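You operate a simulated robot arm through the tools that you are given. There is no shell and no other tool. Be economical: measure what you need, move in short steps, check, and stop when the job is done.

Carry out the task below with a simulated two-armed robot. There is one attempt and no reset: what you move stays moved.

Task
Take the blue napkin from the table and lay it out flat on the fan bench.

It is judged by the outcome, as a careful person would: the job done as asked, and still so three seconds after it is handed in. It fails if anything else is knocked over, pushed out of place, dropped, spilled or broken. Flat cloth is picked up by pressing the open fingertips on it (5 to 10 N) and closing them slowly along it; thin cloth reads only 2 to 8 mm in the jaws.

Robot
Two 7-joint arms with two-finger parallel grippers on one trunk, on a base that drives. Base frame: it is fixed to the floor where the robot stands at the start and does not move with it; the origin is under the middle of the robot, x ahead of it, y to its left, z up. Units: cm, degrees, N and s.
The left shoulder is at the start at [7, 16.3, 109.5], the right one opposite. Places, roughly: fan bench [-120, -50, 40]. Payload 3.43 kg a hand.
Tool frame (each hand has its own): the origin (TCP) lies between the finger pads and is the grasp point; the fingertips stand 3.4 cm ahead of it; z points along the fingers, y is the line along which they close. The gripper opens to 12.8 cm. The fingers are 2.4 cm wide and 1.2 cm thick; the gripper's body (4.8 by 13 cm) begins 9.6 cm behind the TCP.
Orientation is told as [roll, pitch, yaw] about the base's x, y, z axes, in that order, counted from this pose: with the fingers straight down and closing along the base's y, the tool's x points along the base's -x, its y along +y and its z along -z.

Tools
- The arms move only by the tool send_rows. It takes "left_rows", "right_rows" or both (then of equal length, played together; a hand with none holds still); each is a list of rows, each a list of 7 numbers: the shift along the tool's x, y, z in cm, then the turn, a rotation vector about the tool's x, y, z in degrees, then the gripper command, from -1 (fully open) to 1 (shut), values between in proportion. In form: [[x, y, z, rx, ry, rz, claw], ...]. A call has 1 to 12 rows; each row is the pose to reach, as a shift and turn from the pose commanded when the call began, along the tool's axes at that moment. Each row takes 0.2 s and may step no farther than 5 cm and 8.6 degrees from the row before; otherwise, or with a gripper value out of range, the whole call is refused. Where a pose cannot be reached the arm comes as near as it can. A force on the tool above 40 N (or 10 N above the force at the start of the call, whichever is more), or a blocked arm, ends the call early, and 0.2 s more pass. Each finger travels about 15.3 cm/s and halts on what it meets, pressing with about 27 N; the grip force reading is that of the motor and also rises with nothing between the fingers. The clock runs only during rows and for 0.2 s after the last one: add rows that repeat a pose to give the fingers time. It gives the time, the measured TCP pose, the force on the tool (base axes), the opening and the grip force at its end, in the units of the frame above (readings bear some noise).
- Cameras (640 x 400 px; columns grow to the right, rows downward): "scene" is now at [6.31, -7.16, 129.57]; the picture's right is [-0.98, -0.19, 0.00], its down [-0.15, 0.79, -0.60] and it looks along [0.11, -0.58, -0.80] (base axes); focal length 214 px, centre (320, 200). "left" rides on the left gripper at [7.6, 1.1, -16] in its tool frame; the picture's right is [-0.15, 0.99, 0.00], its down [-0.88, -0.13, -0.46] and it looks along [-0.45, -0.07, 0.89] (tool axes); focal length 234 px, centre (320, 200). "right" rides on the right gripper at [7.6, -1.1, -16] in its tool frame; the picture's right is [0.15, 0.99, 0.00], its down [-0.88, 0.13, -0.46] and it looks along [-0.45, 0.07, 0.89] (tool axes); focal length 234 px, centre (320, 200). There is no depth. A picture from a camera that has moved, and an enlarged one, comes with that camera's place and axes in the base frame and with its lens.
- grab_frame(camera): a new picture of that camera. The clock stands still meanwhile.
- raise_lower(by): slides the trunk up (or, below 0, down) by that many cm; the arms and the scene camera ride with it, the base frame stays. It gives what a move gives, with no picture.
- drive_base(legs): drives the robot by 1 to 6 legs, each [ahead, left, turn to the left] in cm, cm and degrees, along the robot's own axes; the way and the turn of a leg run together, so that a leg with both is an arc; at most 150 cm and 180 degrees a leg. The arms and the cameras ride along, it lands a little off, and it stops where it bumps. It gives what a move gives.
- pan_tilt(pan, tilt): turns the head with the scene camera to pan (to the left, within 86 degrees either way) and tilt (down, from -29 to 69), counted from straight ahead of the robot. It gives what a move gives.
- zoom(camera, box): a new picture of the part [left, top, right, bottom] of that camera's present view, enlarged. The clock stands still meanwhile.
- hand_in(): hands the job in; it is judged then, once.

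Work in short steps. Places have to be worked out from the pictures, the camera data and where the tool is seen: move nearer, look again, correct. Check each grasp and each placing, and mend what went wrong. You have 120 turns and 88 pictures in all, those below and enlarged ones among them. Open the grippers and draw the arms clear of the work before you hand the job in, unless the task says otherwise; then end with one line.

The tools are called after "Request:" by a JSON object that holds its "fn" and its "kwargs". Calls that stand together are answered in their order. send_rows: Moves the arms, as the interface text tells. Its arguments: {"type":"object","properties":{"left_rows":{"type":"array","items":{"type":"array","items":{"type":"number"}}},"right_rows":{"type":"array","items":{"type":"array","items":{"type":"number"}}}},"required":[]} The other tools are called the same way: raise_lower (by) slides the trunk up or down; drive_base (legs) drives the base; pan_tilt (pan, tilt) turns the head that bears the scene camera; grab_frame (camera) takes a picture; zoom (camera, box) takes an enlarged picture of a part of a camera's view; hand_in () hands the job in.

At the start:

```text
clock: 0.0
left_ee_pos: [67.93, -4.08, 103.42]
left_tcp_rot: [0.0, -0.1, 0.1]
left_wrist_force: [0.2, -0.8, -0.1]
left_opening: 12.77
left_gripper_force: 0.0
right_ee_pos: [36.44, -44.52, 104.95]
right_tcp_rot: [0.0, 0.0, 0.0]
right_wrist_force: [0.7, -0.2, 0.2]
right_opening: 12.8
right_gripper_force: 0.0
trunk travel left (down, up): [-57.5, 36.5]
robot x, y, heading: [0.02, 0.34, -0.1]
head pan, tilt: [-78.9, 53.4]
```

scene: 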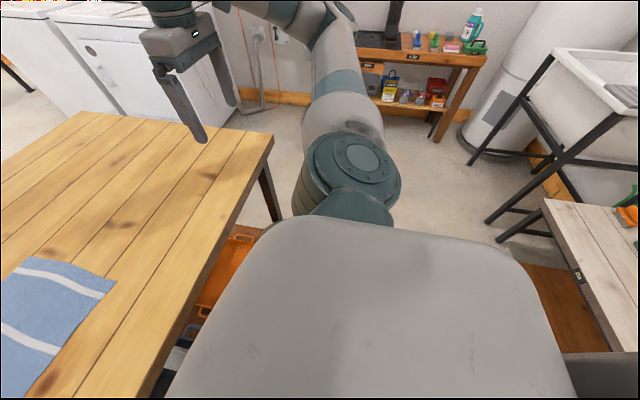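
right: 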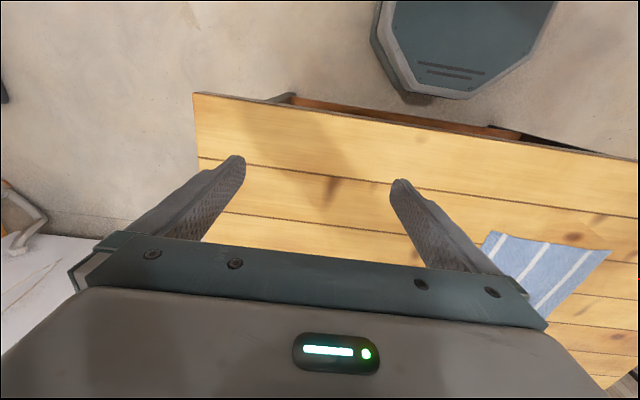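
left: 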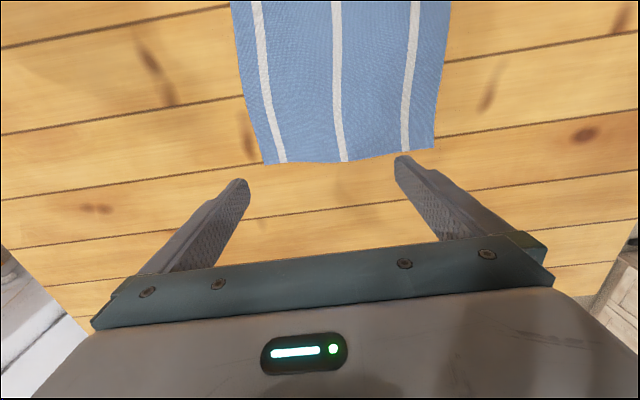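

I see the blue napkin lies ahead on the table under/near the left hand. I turn the head to look at it straight.

Request:
{"fn": "pan_tilt", "kwargs": {"pan": 0, "tilt": 55}}

Request:
{"fn": "grab_frame", "kwargs": {"camera": "scene"}}

```text
clock: 1.5
left_ee_pos: [67.94, -3.99, 103.37]
left_tcp_rot: [0.0, 0.0, 0.2]
left_wrist_force: [0.0, 0.4, -1.2]
left_opening: 12.8
left_gripper_force: 0.1
right_ee_pos: [36.46, -44.4, 104.93]
right_tcp_rot: [-0.1, 0.0, 0.0]
right_wrist_force: [-0.6, 0.2, 0.7]
right_opening: 12.8
right_gripper_force: 0.1
trunk travel left (down, up): [-57.5, 36.5]
robot x, y, heading: [0.31, 0.04, -0.1]
head pan, tilt: [0.0, 55.0]
```

```text
84 pictures are left
camera scene: at [12.1, 0.07, 129.37], right [0.0, -1.0, 0.0], down [-0.82, 0.0, -0.57], along [0.57, 0.0, -0.82], focal length 214 px, centre (320, 200)
```

scene: 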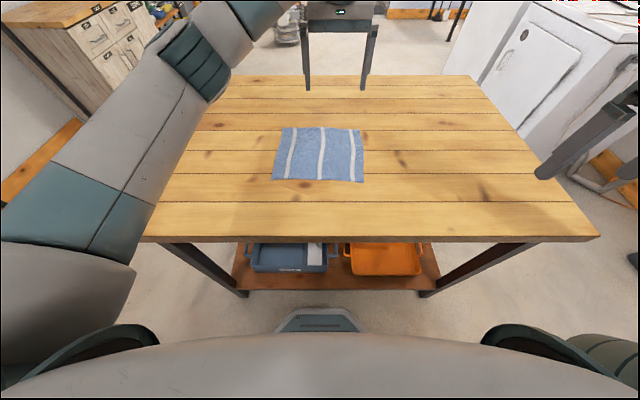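

Triangulating the scene, left and right views, the table top is really at z≈86, and the napkin spans x≈48–70, y≈-12…+12. I move both hands above its near corners, with the fingers at about 4 cm opening.

Request:
{"fn": "send_rows", "kwargs": {"left_rows": [[2.04, 1.5, 0, 0, 0, 0, -0.5], [4.09, 3, 0, 0, 0, 0, 0], [6.13, 4.5, 0, 0, 0, 0, 0.375], [8.18, 6, 0, 0, 0, 0, 0.375], [10.2, 7.5, 0, 0, 0, 0, 0.375], [12.3, 9, 0, 0, 0, 0, 0.375], [14.3, 10.5, 2, 0, 0, 0, 0.375], [16.4, 12, 4, 0, 0, 0, 0.375], [18.4, 13.5, 6, 0, 0, 0, 0.375]], "right_rows": [[-1.44, 4, 0, 0, 0, 0, -0.5], [-2.9, 8, 0, 0, 0, 0, 0], [-4.3, 12, 0, 0, 0, 0, 0.375], [-5.8, 16, 0, 0, 0, 0, 0.375], [-7.2, 20, 0, 0, 0, 0, 0.375], [-8.7, 24, 0, 0, 0, 0, 0.375], [-10.1, 28, 2, 0, 0, 0, 0.375], [-11.6, 32, 4, 0, 0, 0, 0.375], [-13, 35.5, 7, 0, 0, 0, 0.375]]}}

Request:
{"fn": "grab_frame", "kwargs": {"camera": "left"}}

Request:
{"fn": "grab_frame", "kwargs": {"camera": "right"}}

Request:
{"fn": "grab_frame", "kwargs": {"camera": "scene"}}

```text
clock: 3.5
left_ee_pos: [49.31, 9.73, 97.44]
left_tcp_rot: [-0.1, 0.1, 0.1]
left_wrist_force: [0.7, 0.0, 0.0]
left_opening: 3.99
left_gripper_force: 0.0
right_ee_pos: [49.62, -8.61, 97.92]
right_tcp_rot: [-0.1, 0.0, 0.0]
right_wrist_force: [0.0, 0.2, 0.5]
right_opening: 3.97
right_gripper_force: 0.0
trunk travel left (down, up): [-57.5, 36.5]
robot x, y, heading: [0.17, 0.03, 0.2]
head pan, tilt: [0.0, 55.0]
```

```text
83 pictures are left
camera left: at [41.79, 10.83, 113.43], right [0.15, 0.99, 0.0], down [0.88, -0.13, 0.45], along [0.45, -0.07, -0.89], focal length 234 px, centre (320, 200)
```

left: 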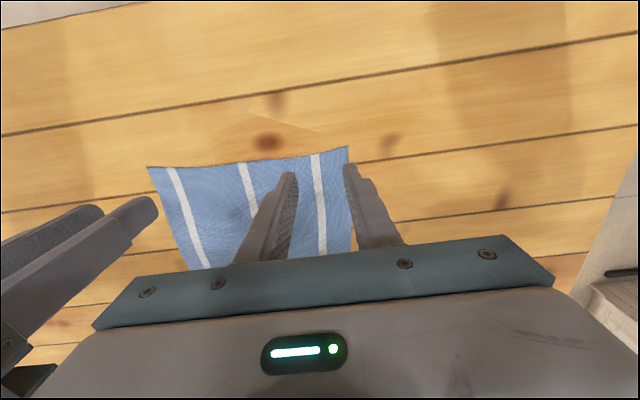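

```text
82 pictures are left
camera right: at [42.1, -9.67, 113.95], right [-0.15, 0.99, 0.0], down [0.88, 0.13, 0.46], along [0.45, 0.06, -0.89], focal length 234 px, centre (320, 200)
```

right: 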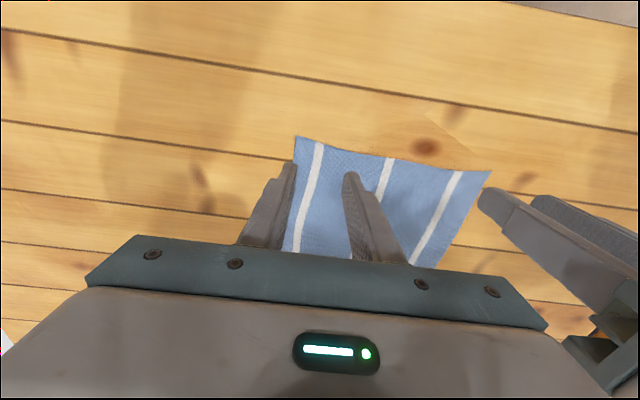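

```text
81 pictures are left
camera scene: at [12.2, 0.28, 129.36], right [0.0, -1.0, 0.0], down [-0.82, 0.0, -0.57], along [0.57, 0.0, -0.82], focal length 214 px, centre (320, 200)
```

scene: 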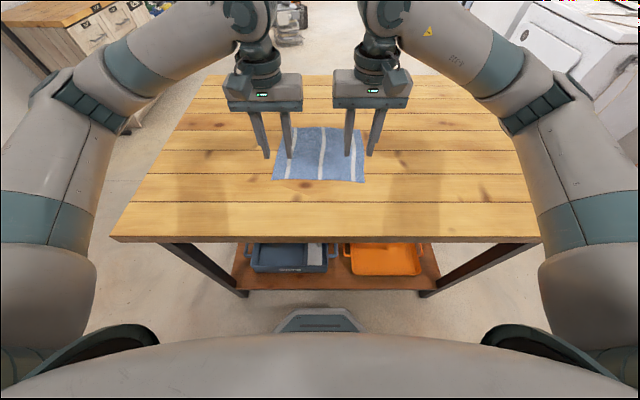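

The corners come out at (49.2, 12.9) and (48.2, -11.7), table z≈86. I shift the hands slightly and lower to about 1 cm above the cloth.

Request:
{"fn": "send_rows", "kwargs": {"left_rows": [[-1.1, -0.9, 2, 0, 0, 0, 0.375], [-1.1, -0.9, 5, 0, 0, 0, 0.375], [-1.1, -0.9, 7, 0, 0, 0, 0.375], [-1.1, -0.9, 7, 0, 0, 0, 0.375]], "right_rows": [[-0.3, 0.6, 2, 0, 0, 0, 0.375], [-0.3, 0.6, 5, 0, 0, 0, 0.375], [-0.3, 0.6, 7.5, 0, 0, 0, 0.375], [-0.3, 0.6, 7.5, 0, 0, 0, 0.375]]}}

Request:
{"fn": "grab_frame", "kwargs": {"camera": "left"}}

Request:
{"fn": "grab_frame", "kwargs": {"camera": "right"}}

```text
clock: 4.5
left_ee_pos: [50.5, 8.68, 90.53]
left_tcp_rot: [-0.1, 0.0, 0.0]
left_wrist_force: [0.9, 0.4, -0.3]
left_opening: 3.98
left_gripper_force: 0.0
right_ee_pos: [49.79, -8.19, 90.68]
right_tcp_rot: [0.0, 0.0, -0.1]
right_wrist_force: [-0.2, 0.5, -0.4]
right_opening: 4.01
right_gripper_force: 0.0
trunk travel left (down, up): [-57.5, 36.5]
robot x, y, heading: [0.07, -0.01, 0.0]
head pan, tilt: [0.0, 55.0]
```

```text
80 pictures are left
camera left: at [42.9, 9.7, 106.49], right [0.15, 0.99, 0.0], down [0.88, -0.13, 0.46], along [0.45, -0.07, -0.89], focal length 234 px, centre (320, 200)
```

left: 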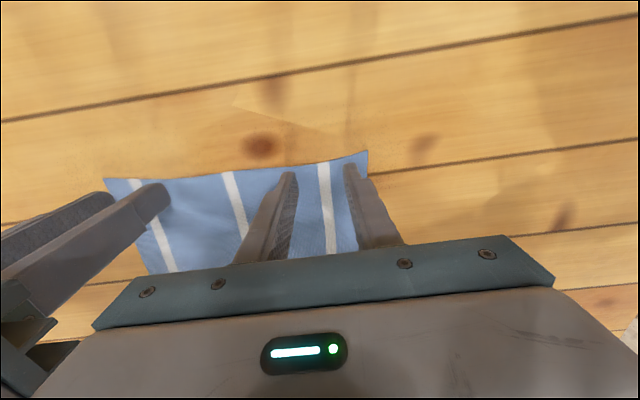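

```text
79 pictures are left
camera right: at [42.28, -9.38, 106.68], right [-0.15, 0.99, 0.0], down [0.88, 0.13, 0.46], along [0.45, 0.07, -0.89], focal length 234 px, centre (320, 200)
```

right: 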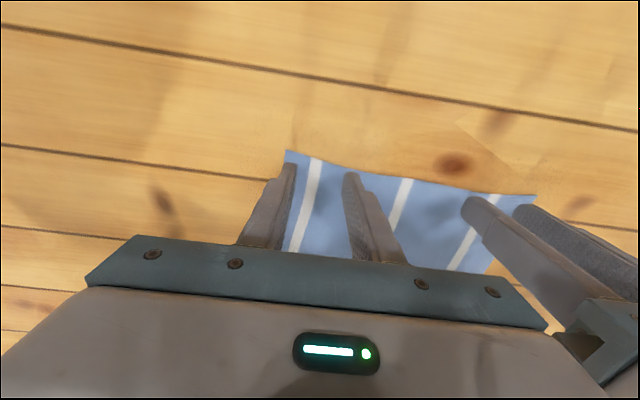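

Both pairs of fingertips are over the cloth just inside the near edge. Now I lower in small steps to feel the contact.

Request:
{"fn": "send_rows", "kwargs": {"left_rows": [[0, 0, 0.4, 0, 0, 0, 0.375], [0, 0, 0.8, 0, 0, 0, 0.375], [0, 0, 1.1, 0, 0, 0, 0.375], [0, 0, 1.1, 0, 0, 0, 0.375]], "right_rows": [[0, 0, 0.4, 0, 0, 0, 0.375], [0, 0, 0.8, 0, 0, 0, 0.375], [0, 0, 1.2, 0, 0, 0, 0.375], [0, 0, 1.2, 0, 0, 0, 0.375]]}}

```text
clock: 5.5
left_ee_pos: [50.55, 8.61, 89.5]
left_tcp_rot: [0.0, -0.1, 0.1]
left_wrist_force: [2.8, 1.0, 14.9]
left_opening: 3.99
left_gripper_force: 0.0
right_ee_pos: [49.64, -8.27, 89.62]
right_tcp_rot: [0.0, -0.1, 0.0]
right_wrist_force: [1.6, 0.3, 2.5]
right_opening: 4.02
right_gripper_force: 0.0
trunk travel left (down, up): [-57.5, 36.5]
robot x, y, heading: [-0.06, 0.15, -0.2]
head pan, tilt: [0.0, 55.0]
```

Left presses 15 N, right 2.5 N; I trim both toward about 7 N.

Request:
{"fn": "send_rows", "kwargs": {"left_rows": [[0, 0, -0.08, 0, 0, 0, 0.375], [0, 0, -0.08, 0, 0, 0, 0.375]], "right_rows": [[0, 0, 0.05, 0, 0, 0, 0.375], [0, 0, 0.05, 0, 0, 0, 0.375]]}}

```text
clock: 6.1
left_ee_pos: [50.35, 8.51, 89.61]
left_tcp_rot: [0.0, -0.1, 0.1]
left_wrist_force: [2.8, -0.5, 10.8]
left_opening: 4.0
left_gripper_force: 0.0
right_ee_pos: [49.67, -8.15, 89.55]
right_tcp_rot: [-0.1, -0.2, 0.1]
right_wrist_force: [-1.2, 0.7, 17.0]
right_opening: 3.99
right_gripper_force: 0.1
trunk travel left (down, up): [-57.5, 36.5]
robot x, y, heading: [-0.38, -0.04, 0.0]
head pan, tilt: [0.0, 55.0]
```

Right overshot to 17 N, left is 11 N; I back both off a little.

Request:
{"fn": "send_rows", "kwargs": {"left_rows": [[0, 0, -0.04, 0, 0, 0, 0.375], [0, 0, -0.04, 0, 0, 0, 0.375], [0, 0, -0.04, 0, 0, 0, 0.375]], "right_rows": [[0, 0, -0.07, 0, 0, 0, 0.375], [0, 0, -0.07, 0, 0, 0, 0.375], [0, 0, -0.07, 0, 0, 0, 0.375]]}}

```text
clock: 6.9
left_ee_pos: [50.36, 8.62, 89.51]
left_tcp_rot: [0.0, 0.0, 0.1]
left_wrist_force: [0.6, -1.8, 4.4]
left_opening: 4.01
left_gripper_force: 0.1
right_ee_pos: [49.66, -8.24, 89.38]
right_tcp_rot: [0.0, -0.1, 0.0]
right_wrist_force: [0.6, 3.5, 16.7]
right_opening: 4.01
right_gripper_force: 0.1
trunk travel left (down, up): [-57.5, 36.5]
robot x, y, heading: [-0.29, -0.08, -0.2]
head pan, tilt: [0.0, 55.0]
```

Left 4.4 N, right 16.7 N; one more trim on the right.

Request:
{"fn": "send_rows", "kwargs": {"left_rows": [[0, 0, 0.02, 0, 0, 0, 0.375], [0, 0, 0.02, 0, 0, 0, 0.375], [0, 0, 0.02, 0, 0, 0, 0.375]], "right_rows": [[0, 0, -0.08, 0, 0, 0, 0.375], [0, 0, -0.08, 0, 0, 0, 0.375], [0, 0, -0.08, 0, 0, 0, 0.375]]}}

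```text
clock: 7.7
left_ee_pos: [50.36, 8.55, 89.55]
left_tcp_rot: [-0.1, -0.1, 0.2]
left_wrist_force: [0.2, -0.9, 2.1]
left_opening: 3.99
left_gripper_force: 0.0
right_ee_pos: [49.64, -8.43, 89.49]
right_tcp_rot: [0.1, -0.1, 0.1]
right_wrist_force: [5.4, 3.2, 22.4]
right_opening: 4.01
right_gripper_force: 0.0
trunk travel left (down, up): [-57.5, 36.5]
robot x, y, heading: [0.14, -0.09, -0.2]
head pan, tilt: [0.0, 55.0]
```

The right force climbs with lag; I lift it 0.2 cm and press the left a little more.

Request:
{"fn": "send_rows", "kwargs": {"left_rows": [[0, 0, 0.05, 0, 0, 0, 0.375], [0, 0, 0.05, 0, 0, 0, 0.375], [0, 0, 0.05, 0, 0, 0, 0.375]], "right_rows": [[0, 0, -0.18, 0, 0, 0, 0.375], [0, 0, -0.18, 0, 0, 0, 0.375], [0, 0, -0.18, 0, 0, 0, 0.375]]}}

```text
clock: 8.5
left_ee_pos: [50.49, 8.45, 89.52]
left_tcp_rot: [0.0, 0.0, 0.1]
left_wrist_force: [-1.9, 1.7, 10.1]
left_opening: 3.98
left_gripper_force: 0.1
right_ee_pos: [49.62, -8.36, 89.53]
right_tcp_rot: [-0.1, 0.2, 0.0]
right_wrist_force: [0.1, 1.1, 2.5]
right_opening: 4.0
right_gripper_force: 0.2
trunk travel left (down, up): [-57.5, 36.5]
robot x, y, heading: [0.12, -0.31, -0.0]
head pan, tilt: [0.0, 55.0]
```

Close enough: left 10 N, right 2.5 N. I press the right by a hair and close both slowly.

Request:
{"fn": "send_rows", "kwargs": {"left_rows": [[0, 0, -0.02, 0, 0, 0, 0.375], [0, 0, -0.02, 0, 0, 0, 0.44], [0, 0, -0.02, 0, 0, 0, 0.51], [0, 0, -0.02, 0, 0, 0, 0.58], [0, 0, -0.02, 0, 0, 0, 0.65], [0, 0, -0.02, 0, 0, 0, 0.72], [0, 0, -0.02, 0, 0, 0, 0.79], [0, 0, -0.02, 0, 0, 0, 0.86], [0, 0, -0.02, 0, 0, 0, 0.93], [0, 0, -0.02, 0, 0, 0, 1], [0, 0, -0.02, 0, 0, 0, 1], [0, 0, -0.02, 0, 0, 0, 1]], "right_rows": [[0, 0, 0.07, 0, 0, 0, 0.375], [0, 0, 0.07, 0, 0, 0, 0.44], [0, 0, 0.07, 0, 0, 0, 0.51], [0, 0, 0.07, 0, 0, 0, 0.58], [0, 0, 0.07, 0, 0, 0, 0.65], [0, 0, 0.07, 0, 0, 0, 0.72], [0, 0, 0.07, 0, 0, 0, 0.79], [0, 0, 0.07, 0, 0, 0, 0.86], [0, 0, 0.07, 0, 0, 0, 0.93], [0, 0, 0.07, 0, 0, 0, 1], [0, 0, 0.07, 0, 0, 0, 1], [0, 0, 0.07, 0, 0, 0, 1]]}}

Request:
{"fn": "grab_frame", "kwargs": {"camera": "left"}}

Request:
{"fn": "grab_frame", "kwargs": {"camera": "right"}}

```text
clock: 11.1
left_ee_pos: [50.48, 8.59, 89.6]
left_tcp_rot: [0.0, -0.1, 0.1]
left_wrist_force: [0.6, 0.6, 21.3]
left_opening: 0.18
left_gripper_force: 27.0
right_ee_pos: [49.57, -8.39, 89.58]
right_tcp_rot: [0.0, 0.0, 0.1]
right_wrist_force: [-0.9, 0.1, 0.3]
right_opening: 0.02
right_gripper_force: 26.9
trunk travel left (down, up): [-57.5, 36.5]
robot x, y, heading: [-0.23, -0.26, -0.0]
head pan, tilt: [0.0, 55.0]
```

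```text
78 pictures are left
camera left: at [42.77, 9.63, 105.51], right [0.15, 0.99, 0.0], down [0.88, -0.13, 0.46], along [0.45, -0.07, -0.89], focal length 234 px, centre (320, 200)
```

left: 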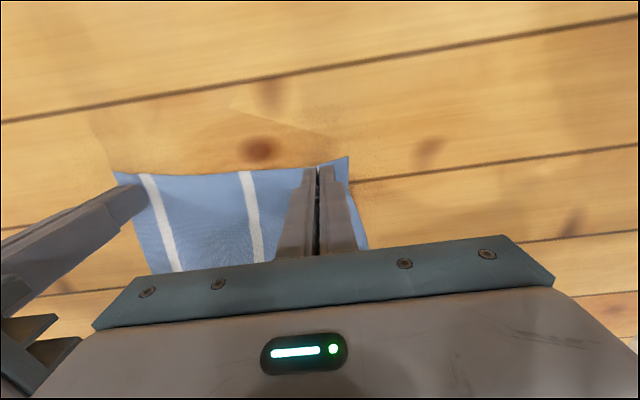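

```text
77 pictures are left
camera right: at [42.05, -9.47, 105.59], right [-0.15, 0.99, 0.0], down [0.88, 0.13, 0.46], along [0.45, 0.07, -0.89], focal length 234 px, centre (320, 200)
```

right: 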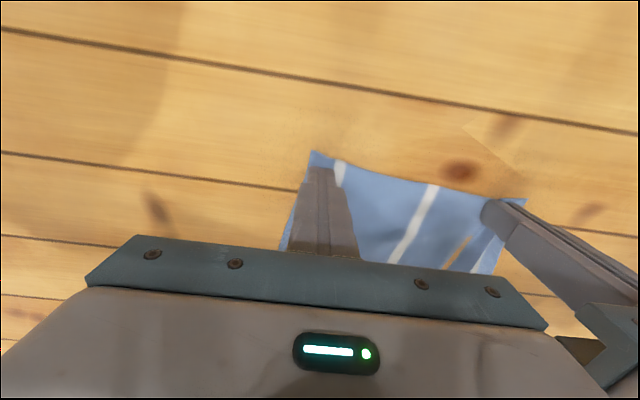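

Left reads 1.8 mm (caught); right reads 0 (missed). I ease the left up slightly, and lift and reopen the right for another try.

Request:
{"fn": "send_rows", "kwargs": {"left_rows": [[0, 0, -0.3, 0, 0, 0, 1], [0, 0, -0.6, 0, 0, 0, 1], [0, 0, -0.6, 0, 0, 0, 1], [0, 0, -0.6, 0, 0, 0, 1]], "right_rows": [[0, 0, -1, 0, 0, 0, 1], [0, 0, -2, 0, 0, 0, 0.7], [0, 0, -2, 0, 0, 0, 0.375], [0, 0, -2, 0, 0, 0, 0.375]]}}

Request:
{"fn": "grab_frame", "kwargs": {"camera": "left"}}

Request:
{"fn": "grab_frame", "kwargs": {"camera": "right"}}

```text
clock: 12.1
left_ee_pos: [50.58, 8.6, 89.98]
left_tcp_rot: [-0.1, -0.1, 0.1]
left_wrist_force: [-0.8, 0.4, 0.2]
left_opening: 0.23
left_gripper_force: 27.4
right_ee_pos: [49.69, -8.44, 91.42]
right_tcp_rot: [-0.1, 0.0, 0.1]
right_wrist_force: [-0.1, 0.8, 0.3]
right_opening: 3.99
right_gripper_force: 0.0
trunk travel left (down, up): [-57.5, 36.5]
robot x, y, heading: [0.07, 0.09, -0.2]
head pan, tilt: [0.0, 55.0]
```

```text
76 pictures are left
camera left: at [42.98, 9.64, 106.01], right [0.15, 0.99, 0.0], down [0.88, -0.13, 0.46], along [0.45, -0.07, -0.89], focal length 234 px, centre (320, 200)
```

left: 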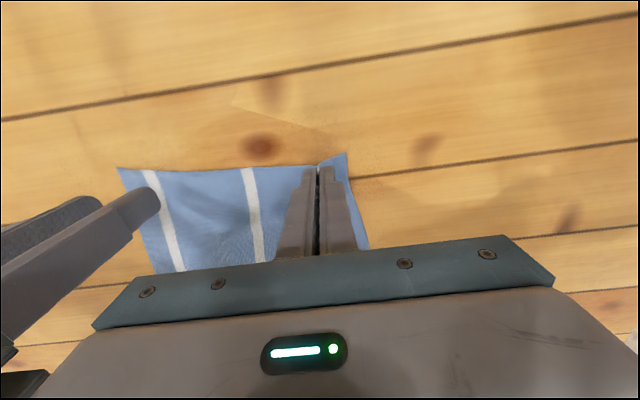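

```text
75 pictures are left
camera right: at [42.2, -9.55, 107.39], right [-0.15, 0.99, 0.0], down [0.88, 0.13, 0.46], along [0.45, 0.07, -0.89], focal length 234 px, centre (320, 200)
```

right: 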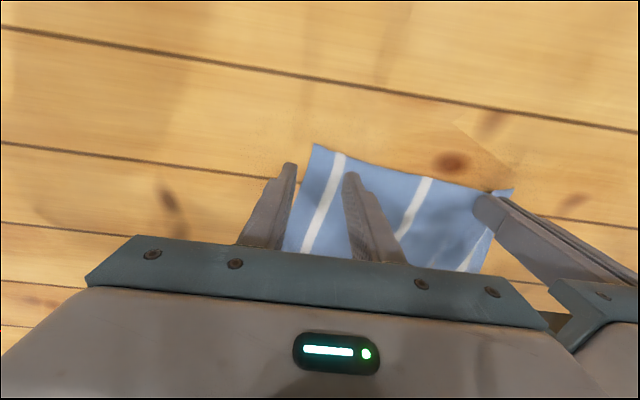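

The left holds a ridge. The cloth's right corner has shifted to about y=-9.4, so I move the right hand 1.9 cm left with a 3 cm opening and lower onto it.

Request:
{"fn": "send_rows", "kwargs": {"left_rows": [[0, 0, 0, 0, 0, 0, 1], [0, 0, 0, 0, 0, 0, 1], [0, 0, 0, 0, 0, 0, 1], [0, 0, 0, 0, 0, 0, 1], [0, 0, 0, 0, 0, 0, 1]], "right_rows": [[0, 1.9, 0, 0, 0, 0, 0.53], [0, 1.9, 1, 0, 0, 0, 0.53], [0, 1.9, 1.6, 0, 0, 0, 0.53], [0, 1.9, 1.9, 0, 0, 0, 0.53], [0, 1.9, 1.9, 0, 0, 0, 0.53]]}}

Request:
{"fn": "grab_frame", "kwargs": {"camera": "right"}}

```text
clock: 13.3
left_ee_pos: [50.56, 8.63, 89.99]
left_tcp_rot: [-0.1, 0.1, 0.1]
left_wrist_force: [0.4, -0.6, 0.0]
left_opening: 0.19
left_gripper_force: 26.4
right_ee_pos: [49.69, -6.43, 89.5]
right_tcp_rot: [-0.1, 0.0, -0.1]
right_wrist_force: [-0.2, 0.4, -0.3]
right_opening: 3.0
right_gripper_force: 0.1
trunk travel left (down, up): [-57.5, 36.5]
robot x, y, heading: [-0.11, -0.03, 0.1]
head pan, tilt: [0.0, 55.0]
```

```text
74 pictures are left
camera right: at [42.2, -7.67, 105.62], right [-0.15, 0.99, 0.0], down [0.88, 0.13, 0.46], along [0.45, 0.07, -0.89], focal length 234 px, centre (320, 200)
```

right: 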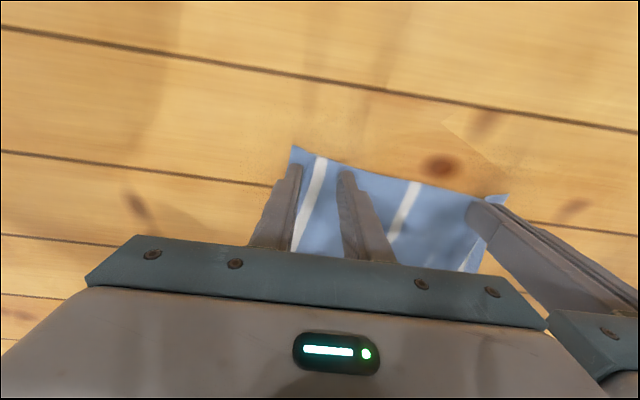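

Not yet touching; the outer finger is right at the edge. I shift 0.4 cm inward and press down.

Request:
{"fn": "send_rows", "kwargs": {"right_rows": [[0, 0.4, 0, 0, 0, 0, 0.53], [0, 0.4, 0.1, 0, 0, 0, 0.53], [0, 0.4, 0.18, 0, 0, 0, 0.53], [0, 0.4, 0.18, 0, 0, 0, 0.53]]}}

```text
clock: 14.3
left_ee_pos: [50.52, 8.55, 90.08]
left_tcp_rot: [0.0, 0.0, 0.1]
left_wrist_force: [1.3, 0.3, 0.2]
left_opening: 0.2
left_gripper_force: 26.8
right_ee_pos: [49.7, -6.13, 89.53]
right_tcp_rot: [0.0, 0.0, 0.0]
right_wrist_force: [-0.3, -1.2, 10.6]
right_opening: 3.05
right_gripper_force: 0.2
trunk travel left (down, up): [-57.5, 36.5]
robot x, y, heading: [-0.07, -0.22, -0.0]
head pan, tilt: [0.0, 55.0]
```

Right presses with 10.6 N. Close slowly, holding the height.

Request:
{"fn": "send_rows", "kwargs": {"right_rows": [[0, 0, 0, 0, 0, 0, 0.56], [0, 0, 0, 0, 0, 0, 0.61], [0, 0, 0, 0, 0, 0, 0.66], [0, 0, 0, 0, 0, 0, 0.71], [0, 0, 0, 0, 0, 0, 0.76], [0, 0, 0, 0, 0, 0, 0.81], [0, 0, 0, 0, 0, 0, 0.86], [0, 0, 0, 0, 0, 0, 0.91], [0, 0, 0, 0, 0, 0, 0.96], [0, 0, 0, 0, 0, 0, 1], [0, 0, 0, 0, 0, 0, 1], [0, 0, 0, 0, 0, 0, 1]]}}

Request:
{"fn": "grab_frame", "kwargs": {"camera": "right"}}

```text
clock: 16.9
left_ee_pos: [50.36, 8.55, 89.88]
left_tcp_rot: [-0.1, -0.1, 0.0]
left_wrist_force: [0.0, -12.2, -1.4]
left_opening: 0.21
left_gripper_force: 26.9
right_ee_pos: [49.75, -6.06, 89.6]
right_tcp_rot: [0.2, 0.0, -0.1]
right_wrist_force: [2.2, 12.8, 19.8]
right_opening: 0.17
right_gripper_force: 26.5
trunk travel left (down, up): [-57.5, 36.5]
robot x, y, heading: [0.12, -0.06, 0.1]
head pan, tilt: [0.0, 55.0]
```

```text
73 pictures are left
camera right: at [42.19, -7.18, 105.51], right [-0.15, 0.99, 0.0], down [0.88, 0.13, 0.46], along [0.45, 0.07, -0.89], focal length 234 px, centre (320, 200)
```

right: 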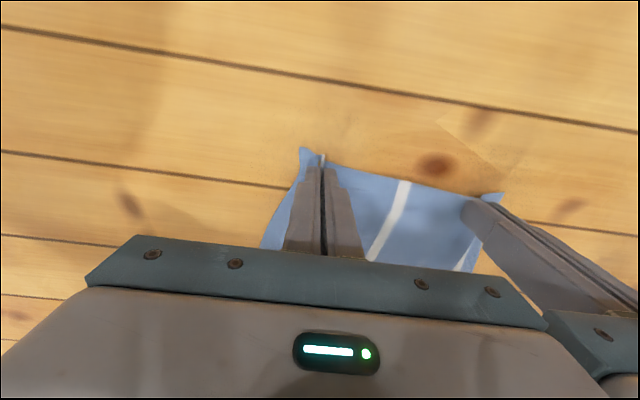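

Both hold now (1.7 and 2.1 mm, cloth taut with 12 N between hands). I ease the right inward 0.3 cm and raise both hands a few cm to check.

Request:
{"fn": "send_rows", "kwargs": {"left_rows": [[0, 0, -0.5, 0, 0, 0, 1], [0, 0, -2, 0, 0, 0, 1], [0, 0, -4, 0, 0, 0, 1], [0, 0, -6, 0, 0, 0, 1], [0, 0, -8, 0, 0, 0, 1], [0, 0, -8, 0, 0, 0, 1]], "right_rows": [[0, 0.3, -0.5, 0, 0, 0, 1], [0, 0.3, -2, 0, 0, 0, 1], [0, 0.3, -4, 0, 0, 0, 1], [0, 0.3, -6, 0, 0, 0, 1], [0, 0.3, -8, 0, 0, 0, 1], [0, 0.3, -8, 0, 0, 0, 1]]}}

Request:
{"fn": "grab_frame", "kwargs": {"camera": "scene"}}

```text
clock: 18.3
left_ee_pos: [50.68, 8.5, 97.97]
left_tcp_rot: [0.0, 0.1, 0.1]
left_wrist_force: [0.7, -4.9, -0.9]
left_opening: 0.19
left_gripper_force: 26.6
right_ee_pos: [49.65, -5.78, 97.52]
right_tcp_rot: [-0.1, 0.1, -0.1]
right_wrist_force: [-0.4, 4.0, 0.2]
right_opening: 0.19
right_gripper_force: 26.3
trunk travel left (down, up): [-57.5, 36.5]
robot x, y, heading: [0.17, 0.07, 0.0]
head pan, tilt: [0.0, 55.0]
```

```text
72 pictures are left
camera scene: at [12.15, 0.1, 129.36], right [0.0, -1.0, 0.0], down [-0.82, 0.0, -0.57], along [0.57, 0.0, -0.82], focal length 214 px, centre (320, 200)
```

scene: 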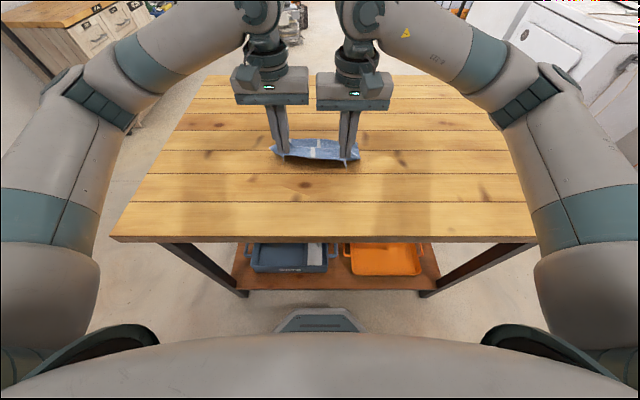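

Both corners are lifted. I raise the trunk 22 cm so the napkin clears the table, and look to the right-rear for the bench.

Request:
{"fn": "raise_lower", "kwargs": {"by": 22}}

Request:
{"fn": "pan_tilt", "kwargs": {"pan": -86, "tilt": 30}}

Request:
{"fn": "grab_frame", "kwargs": {"camera": "scene"}}

Request:
{"fn": "pan_tilt", "kwargs": {"pan": 86, "tilt": 30}}

Request:
{"fn": "grab_frame", "kwargs": {"camera": "scene"}}

```text
clock: 20.6
left_ee_pos: [50.74, 8.44, 119.89]
left_tcp_rot: [0.1, 0.0, 0.1]
left_wrist_force: [-0.6, -2.5, -0.8]
left_opening: 0.22
left_gripper_force: 27.3
right_ee_pos: [49.64, -5.73, 119.45]
right_tcp_rot: [0.0, 0.0, 0.0]
right_wrist_force: [-0.1, 3.1, -1.4]
right_opening: 0.16
right_gripper_force: 27.1
trunk travel left (down, up): [-79.5, 14.5]
robot x, y, heading: [-0.31, 0.26, 0.4]
head pan, tilt: [0.0, 55.0]
```

```text
clock: 22.2
left_ee_pos: [50.69, 8.4, 119.95]
left_tcp_rot: [-0.1, 0.1, 0.0]
left_wrist_force: [-0.6, -3.7, -0.3]
left_opening: 0.19
left_gripper_force: 26.9
right_ee_pos: [49.75, -5.69, 119.43]
right_tcp_rot: [0.1, 0.1, 0.0]
right_wrist_force: [0.5, 2.2, -0.5]
right_opening: 0.19
right_gripper_force: 26.4
trunk travel left (down, up): [-79.5, 14.5]
robot x, y, heading: [0.01, -0.22, -0.1]
head pan, tilt: [-85.9, 30.0]
```

```text
71 pictures are left
camera scene: at [5.55, -8.93, 154.97], right [-1.0, -0.07, 0.0], down [-0.04, 0.5, -0.87], along [0.06, -0.86, -0.5], focal length 214 px, centre (320, 200)
```

scene: 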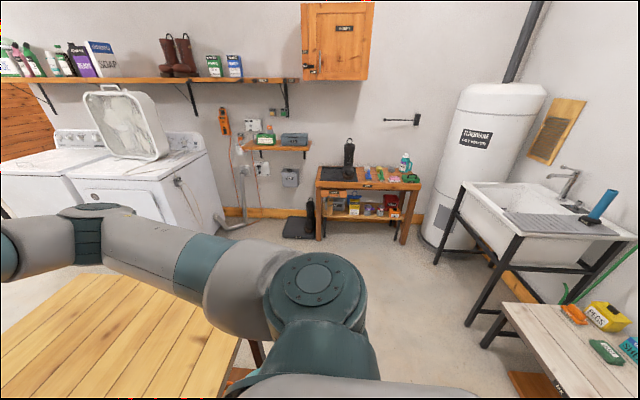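

```text
clock: 24.9
left_ee_pos: [50.56, 8.54, 120.0]
left_tcp_rot: [0.1, 0.0, 0.2]
left_wrist_force: [-0.7, -2.6, -0.2]
left_opening: 0.2
left_gripper_force: 26.5
right_ee_pos: [49.64, -5.77, 119.39]
right_tcp_rot: [0.0, 0.0, 0.0]
right_wrist_force: [-0.1, 3.2, -0.2]
right_opening: 0.17
right_gripper_force: 27.2
trunk travel left (down, up): [-79.5, 14.5]
robot x, y, heading: [0.51, 0.1, -0.1]
head pan, tilt: [85.9, 30.0]
```

```text
70 pictures are left
camera scene: at [5.55, 9.11, 154.97], right [1.0, -0.07, 0.0], down [-0.04, -0.5, -0.87], along [0.06, 0.86, -0.5], focal length 214 px, centre (320, 200)
```

scene: 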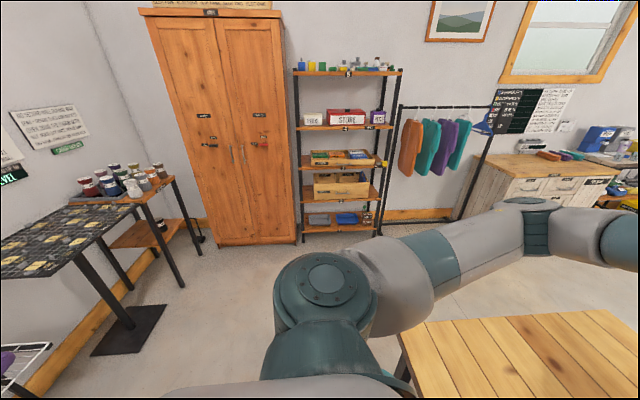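

A light bench with peg boxes shows at the right-rear. I back off 20 cm from the table and turn right 60° to look at what stands there.

Request:
{"fn": "drive_base", "kwargs": {"legs": [[-20, 0, 0], [0, 0, -60]]}}

Request:
{"fn": "pan_tilt", "kwargs": {"pan": -86, "tilt": 40}}

Request:
{"fn": "grab_frame", "kwargs": {"camera": "scene"}}

```text
clock: 29.2
left_ee_pos: [11.41, -40.4, 119.89]
left_tcp_rot: [0.0, -0.1, -61.2]
left_wrist_force: [-2.1, -1.2, -0.5]
left_opening: 0.2
left_gripper_force: 27.1
right_ee_pos: [-1.48, -46.28, 119.45]
right_tcp_rot: [0.0, 0.1, -61.2]
right_wrist_force: [2.6, 1.0, 0.1]
right_opening: 0.18
right_gripper_force: 27.1
trunk travel left (down, up): [-79.5, 14.5]
robot x, y, heading: [-20.18, -0.13, -61.1]
head pan, tilt: [85.9, 30.0]
```

```text
clock: 31.8
left_ee_pos: [11.45, -40.38, 119.99]
left_tcp_rot: [0.0, 0.0, -61.2]
left_wrist_force: [-2.2, 0.0, 0.0]
left_opening: 0.18
left_gripper_force: 26.9
right_ee_pos: [-1.55, -46.28, 119.43]
right_tcp_rot: [0.1, 0.0, -61.2]
right_wrist_force: [1.8, 0.5, 0.4]
right_opening: 0.18
right_gripper_force: 27.0
trunk travel left (down, up): [-79.5, 14.5]
robot x, y, heading: [-20.36, -0.03, -61.1]
head pan, tilt: [-85.9, 40.0]
```

```text
69 pictures are left
camera scene: at [-25.21, -9.01, 153.43], right [-0.54, 0.84, 0.0], down [0.54, 0.35, -0.77], along [-0.64, -0.42, -0.64], focal length 214 px, centre (320, 200)
```

scene: 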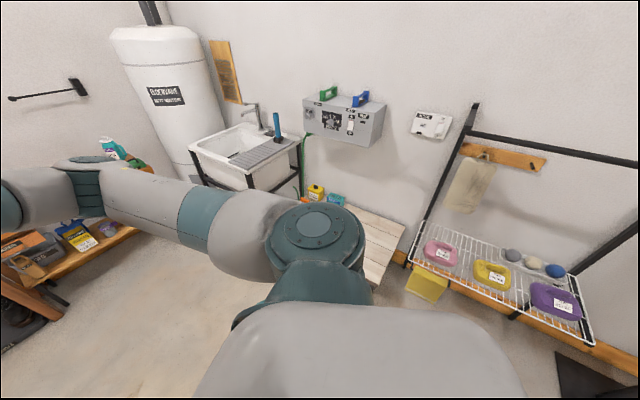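

The shoulder hides the bench. I turn further right by 60° so that the head looks over it with the arm out of the way.

Request:
{"fn": "drive_base", "kwargs": {"legs": [[0, 0, -60]]}}

Request:
{"fn": "pan_tilt", "kwargs": {"pan": -35, "tilt": 45}}

Request:
{"fn": "grab_frame", "kwargs": {"camera": "scene"}}

```text
clock: 34.9
left_ee_pos: [-40.3, -47.42, 119.98]
left_tcp_rot: [0.0, 0.0, -122.3]
left_wrist_force: [-0.2, 1.1, 0.9]
left_opening: 0.19
left_gripper_force: 26.9
right_ee_pos: [-51.87, -38.9, 119.43]
right_tcp_rot: [0.0, 0.0, -122.3]
right_wrist_force: [1.6, -2.2, 0.7]
right_opening: 0.18
right_gripper_force: 27.1
trunk travel left (down, up): [-79.5, 14.5]
robot x, y, heading: [-20.5, 0.04, -122.5]
head pan, tilt: [-85.9, 40.0]
```

```text
clock: 36.0
left_ee_pos: [-40.43, -47.36, 119.99]
left_tcp_rot: [0.0, 0.1, -122.3]
left_wrist_force: [-1.2, 1.0, 0.6]
left_opening: 0.19
left_gripper_force: 27.2
right_ee_pos: [-51.79, -38.96, 119.37]
right_tcp_rot: [0.0, 0.1, -122.3]
right_wrist_force: [1.3, -0.1, -0.6]
right_opening: 0.17
right_gripper_force: 27.3
trunk travel left (down, up): [-79.5, 14.5]
robot x, y, heading: [-20.01, -0.09, -122.4]
head pan, tilt: [-35.0, 45.0]
```

```text
68 pictures are left
camera scene: at [-30.71, -7.35, 152.71], right [-0.38, 0.92, 0.0], down [0.65, 0.27, -0.71], along [-0.65, -0.27, -0.71], focal length 214 px, centre (320, 200)
```

scene: 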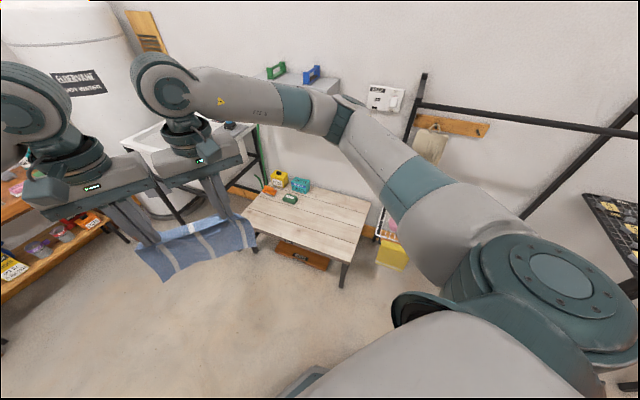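

The low bench, x≈-150…-95, y≈-96…-17 at z≈40, matches the fan bench. I zoom to see what's on it.

Request:
{"fn": "zoom", "kwargs": {"camera": "scene", "box": [220, 150, 400, 290]}}

```text
2.86 times, centred on (310, 220) of scene
camera zoom: at [-30.71, -7.35, 152.71], right [-0.38, 0.92, 0.0], down [0.65, 0.27, -0.71], along [-0.65, -0.27, -0.71], focal length 613 px, centre (349, 143)
```

zoom: 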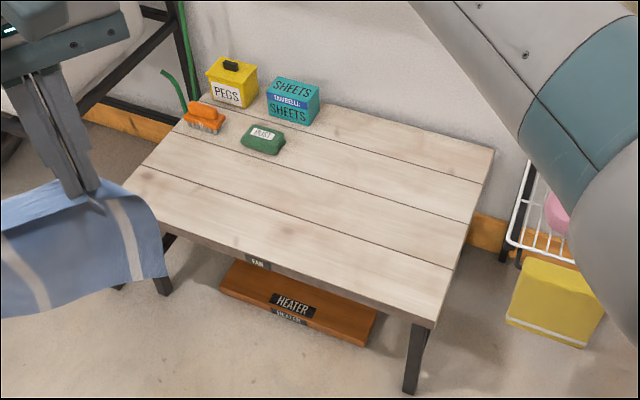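

The bench is labelled FAN; its front-middle/right is free. I turn to face it and drive to about (-58, -42), heading 180.

Request:
{"fn": "drive_base", "kwargs": {"legs": [[0, 0, -57.5], [0, 42, 0], [30, 0, 0]]}}

Request:
{"fn": "pan_tilt", "kwargs": {"pan": 0, "tilt": 50}}

Request:
{"fn": "grab_frame", "kwargs": {"camera": "scene"}}

```text
clock: 42.8
left_ee_pos: [-99.78, -52.65, 120.01]
left_tcp_rot: [0.0, 0.1, -178.0]
left_wrist_force: [0.1, 1.3, 0.4]
left_opening: 0.18
left_gripper_force: 27.0
right_ee_pos: [-99.12, -38.52, 119.42]
right_tcp_rot: [0.0, -0.1, -178.0]
right_wrist_force: [0.2, -1.5, 0.0]
right_opening: 0.19
right_gripper_force: 26.9
trunk travel left (down, up): [-79.5, 14.5]
robot x, y, heading: [-49.59, -42.07, -177.9]
head pan, tilt: [-35.0, 45.0]
```

```text
clock: 43.8
left_ee_pos: [-99.66, -52.64, 120.06]
left_tcp_rot: [0.0, 0.0, -178.0]
left_wrist_force: [0.0, 2.0, -0.2]
left_opening: 0.19
left_gripper_force: 26.7
right_ee_pos: [-99.33, -38.49, 119.47]
right_tcp_rot: [0.0, 0.0, -178.0]
right_wrist_force: [0.1, -1.8, -0.4]
right_opening: 0.18
right_gripper_force: 26.9
trunk travel left (down, up): [-79.5, 14.5]
robot x, y, heading: [-49.54, -42.64, -178.0]
head pan, tilt: [0.0, 50.0]
```

```text
66 pictures are left
camera scene: at [-62.25, -42.85, 152.02], right [-0.03, 1.0, 0.0], down [0.77, 0.03, -0.64], along [-0.64, -0.02, -0.77], focal length 214 px, centre (320, 200)
```

scene: 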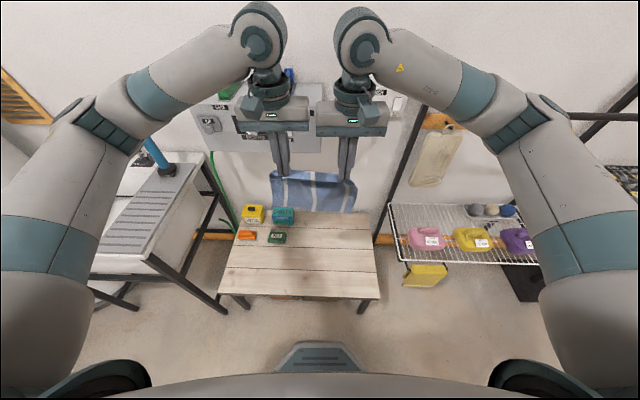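

I zoom on the bench to locate its edges and the objects precisely.

Request:
{"fn": "zoom", "kwargs": {"camera": "scene", "box": [200, 150, 400, 320]}}

```text
2.35 times, centred on (300, 235) of scene
camera zoom: at [-62.25, -42.85, 152.02], right [-0.03, 1.0, 0.0], down [0.77, 0.03, -0.64], along [-0.64, -0.02, -0.77], focal length 505 px, centre (367, 118)
```

zoom: 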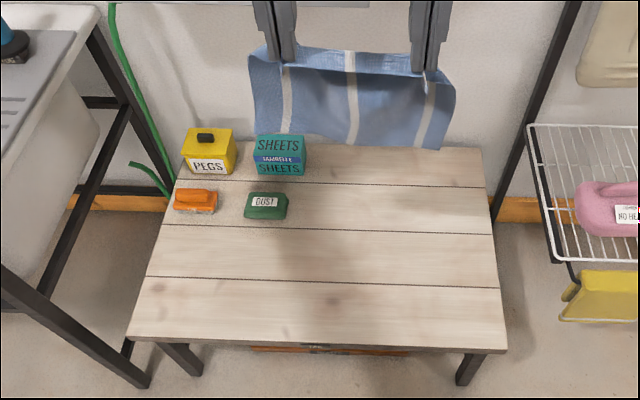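

Bench top ≈ z 39, x -94…-147, y -95…-14; a wire rack stands at z≈53, y>-6, so I'll keep the elbows high by using the arms rather than the trunk. I drive 8 cm ahead and lower the trunk by 22.

Request:
{"fn": "drive_base", "kwargs": {"legs": [[8, 0, -2]]}}

Request:
{"fn": "raise_lower", "kwargs": {"by": -22}}

Request:
{"fn": "grab_frame", "kwargs": {"camera": "scene"}}

```text
clock: 44.8
left_ee_pos: [-107.24, -51.2, 120.12]
left_tcp_rot: [0.0, -0.1, -180.0]
left_wrist_force: [-0.3, 1.9, -1.0]
left_opening: 0.22
left_gripper_force: 27.3
right_ee_pos: [-106.52, -37.03, 119.58]
right_tcp_rot: [0.0, -0.1, -179.8]
right_wrist_force: [-0.6, -2.0, -1.2]
right_opening: 0.19
right_gripper_force: 27.3
trunk travel left (down, up): [-79.5, 14.5]
robot x, y, heading: [-56.96, -42.96, -179.8]
head pan, tilt: [0.0, 50.0]
```

```text
clock: 47.2
left_ee_pos: [-107.67, -51.17, 98.03]
left_tcp_rot: [0.1, 0.0, -180.0]
left_wrist_force: [-0.2, 1.5, -0.2]
left_opening: 0.22
left_gripper_force: 26.8
right_ee_pos: [-106.75, -37.02, 97.43]
right_tcp_rot: [-0.1, 0.1, -179.8]
right_wrist_force: [-0.5, -0.9, 0.8]
right_opening: 0.17
right_gripper_force: 27.6
trunk travel left (down, up): [-57.5, 36.5]
robot x, y, heading: [-57.16, -42.66, -179.7]
head pan, tilt: [0.0, 50.0]
```

```text
64 pictures are left
camera scene: at [-69.9, -42.58, 130.02], right [0.0, 1.0, 0.0], down [0.77, 0.0, -0.64], along [-0.64, 0.0, -0.77], focal length 214 px, centre (320, 200)
```

scene: 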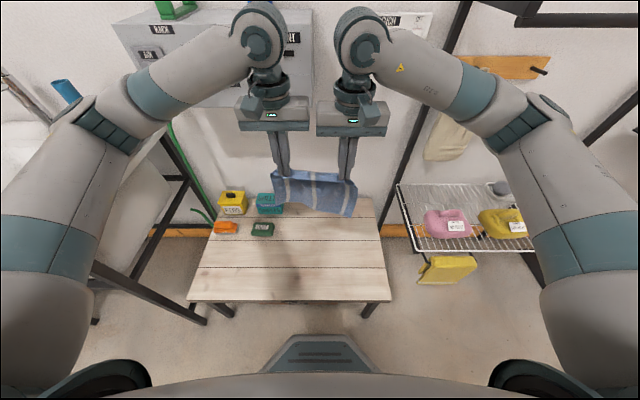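

A grey wall box sits at x≈-120, z>105 above the bench's left half, so I'll touch the free edge down near the front first and lay the cloth away from me while going low. I lower the arms 28 cm and draw back 3.5 cm.

Request:
{"fn": "send_rows", "kwargs": {"left_rows": [[0.5, 0, 3, 0, 0, 0, 1], [1, 0, 6, 0, 0, 0, 1], [1.5, 0, 9, 0, 0, 0, 1], [2, 0, 12, 0, 0, 0, 1], [2.5, 0, 15, 0, 0, 0, 1], [3, 0, 18, 0, 0, 0, 1], [3.5, 0, 21, 0, 0, 0, 1], [3.5, 0, 24, 0, 0, 0, 1], [3.5, 0, 27, 0, 0, 0, 1], [3.5, 0, 28.6, 0, 0, 0, 1], [3.5, 0, 28.6, 0, 0, 0, 1]], "right_rows": [[0.5, 0, 3, 0, 0, 0, 1], [1, 0, 6, 0, 0, 0, 1], [1.5, 0, 9, 0, 0, 0, 1], [2, 0, 12, 0, 0, 0, 1], [2.5, 0, 15, 0, 0, 0, 1], [3, 0, 18, 0, 0, 0, 1], [3.5, 0, 21, 0, 0, 0, 1], [3.5, 0, 24, 0, 0, 0, 1], [3.5, 0, 27, 0, 0, 0, 1], [3.5, 0, 28, 0, 0, 0, 1], [3.5, 0, 28, 0, 0, 0, 1]]}}

Request:
{"fn": "grab_frame", "kwargs": {"camera": "scene"}}

Request:
{"fn": "grab_frame", "kwargs": {"camera": "right"}}

```text
clock: 49.6
left_ee_pos: [-104.04, -51.27, 69.34]
left_tcp_rot: [0.1, 0.0, -179.9]
left_wrist_force: [-0.3, 0.9, 0.2]
left_opening: 0.2
left_gripper_force: 27.0
right_ee_pos: [-103.07, -37.14, 69.28]
right_tcp_rot: [0.1, 0.1, -179.9]
right_wrist_force: [-0.3, 0.7, -0.1]
right_opening: 0.17
right_gripper_force: 27.0
trunk travel left (down, up): [-57.5, 36.5]
robot x, y, heading: [-56.69, -42.54, -180.0]
head pan, tilt: [0.0, 50.0]
```

```text
63 pictures are left
camera scene: at [-69.91, -42.58, 130.02], right [0.0, 1.0, 0.0], down [0.77, 0.0, -0.64], along [-0.64, 0.0, -0.77], focal length 214 px, centre (320, 200)
```

scene: 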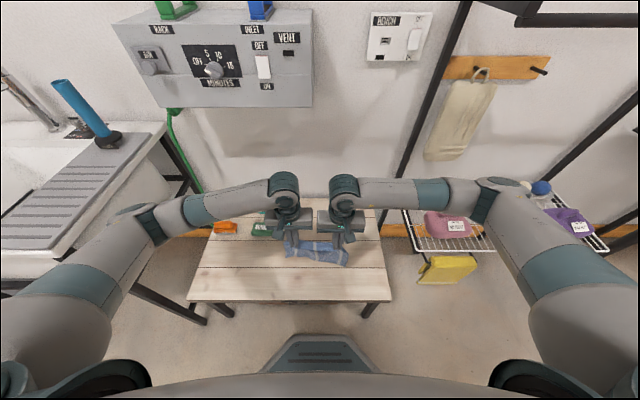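

```text
62 pictures are left
camera right: at [-95.46, -35.99, 85.36], right [0.15, -0.99, 0.0], down [-0.88, -0.13, 0.46], along [-0.45, -0.07, -0.89], focal length 234 px, centre (320, 200)
```

right: 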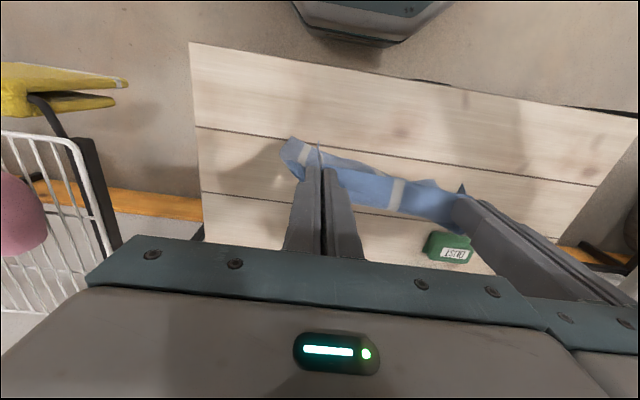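

Elbows stay high, above the rack. I lower another 4 cm and zoom to see the free edge near the bench.

Request:
{"fn": "send_rows", "kwargs": {"left_rows": [[0, 0, 1.5, 0, 0, 0, 1], [0, 0, 3, 0, 0, 0, 1], [0, 0, 4, 0, 0, 0, 1], [0, 0, 4, 0, 0, 0, 1]], "right_rows": [[0, 0, 1.5, 0, 0, 0, 1], [0, 0, 3, 0, 0, 0, 1], [0, 0, 4, 0, 0, 0, 1], [0, 0, 4, 0, 0, 0, 1]]}}

Request:
{"fn": "zoom", "kwargs": {"camera": "scene", "box": [180, 150, 420, 320]}}

```text
clock: 50.6
left_ee_pos: [-104.05, -51.2, 65.32]
left_tcp_rot: [0.0, 0.0, -179.9]
left_wrist_force: [0.3, 1.8, 0.4]
left_opening: 0.18
left_gripper_force: 27.5
right_ee_pos: [-103.04, -36.92, 65.25]
right_tcp_rot: [0.1, 0.0, -179.7]
right_wrist_force: [-0.1, -1.3, -0.1]
right_opening: 0.17
right_gripper_force: 27.2
trunk travel left (down, up): [-57.5, 36.5]
robot x, y, heading: [-57.13, -42.82, -179.9]
head pan, tilt: [0.0, 50.0]
```

```text
2.35 times, centred on (300, 235) of scene
camera zoom: at [-69.91, -42.59, 130.02], right [0.0, 1.0, 0.0], down [0.77, 0.0, -0.64], along [-0.64, 0.0, -0.77], focal length 505 px, centre (367, 118)
```

zoom: 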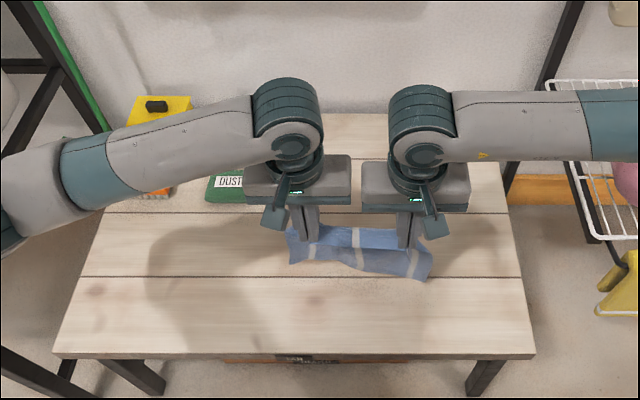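

The free edge is within a few cm of the bench. I now lay it: hands go forward while sinking along an arc, so the lower edge drags and trails toward me.

Request:
{"fn": "send_rows", "kwargs": {"left_rows": [[-1.5, 0, 1, 0, 0, 0, 1], [-3.5, 0, 2, 0, 0, 0, 1], [-5.5, 0, 3, 0, 0, 0, 1], [-7.5, 0, 4, 0, 0, 0, 1], [-9.5, 0, 4.8, 0, 0, 0, 1], [-11.5, 0, 5.8, 0, 0, 0, 1], [-13, 0, 6.8, 0, 0, 0, 1], [-14.5, 0, 8, 0, 0, 0, 1], [-16, 0, 9.5, 0, 0, 0, 1], [-17.2, 0, 11, 0, 0, 0, 1], [-18.2, 0, 12.5, 0, 0, 0, 1], [-19, 0, 14, 0, 0, 0, 1]], "right_rows": [[-1.5, 0, 1, 0, 0, 0, 1], [-3.5, 0, 2, 0, 0, 0, 1], [-5.5, 0, 3, 0, 0, 0, 1], [-7.5, 0, 4, 0, 0, 0, 1], [-9.5, 0, 4.8, 0, 0, 0, 1], [-11.5, 0, 5.8, 0, 0, 0, 1], [-13, 0, 6.8, 0, 0, 0, 1], [-14.5, 0, 8, 0, 0, 0, 1], [-16, 0, 9.5, 0, 0, 0, 1], [-17.2, 0, 11, 0, 0, 0, 1], [-18.2, 0, 12.5, 0, 0, 0, 1], [-19, 0, 14, 0, 0, 0, 1]]}}

Request:
{"fn": "grab_frame", "kwargs": {"camera": "scene"}}

Request:
{"fn": "grab_frame", "kwargs": {"camera": "right"}}

```text
clock: 53.2
left_ee_pos: [-123.12, -51.13, 51.32]
left_tcp_rot: [-0.1, 0.0, -179.9]
left_wrist_force: [0.1, 0.1, -0.5]
left_opening: 0.2
left_gripper_force: 26.7
right_ee_pos: [-122.55, -37.1, 51.68]
right_tcp_rot: [0.0, -0.1, -179.9]
right_wrist_force: [-1.4, 0.2, 0.0]
right_opening: 0.15
right_gripper_force: 27.2
trunk travel left (down, up): [-57.5, 36.5]
robot x, y, heading: [-56.93, -42.54, -179.9]
head pan, tilt: [0.0, 50.0]
```

```text
60 pictures are left
camera scene: at [-69.97, -42.57, 130.01], right [0.0, 1.0, 0.0], down [0.77, 0.0, -0.64], along [-0.64, 0.0, -0.77], focal length 214 px, centre (320, 200)
```

scene: 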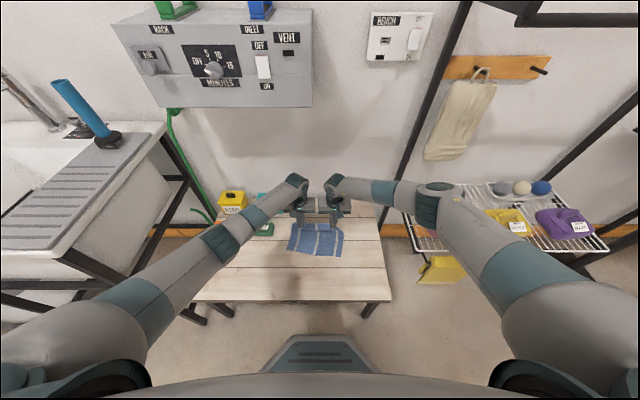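

```text
59 pictures are left
camera right: at [-114.77, -35.94, 67.66], right [0.15, -0.99, 0.0], down [-0.88, -0.13, 0.46], along [-0.45, -0.07, -0.89], focal length 234 px, centre (320, 200)
```

right: 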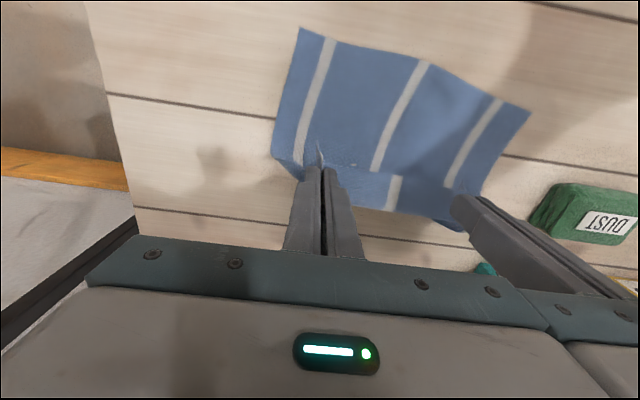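

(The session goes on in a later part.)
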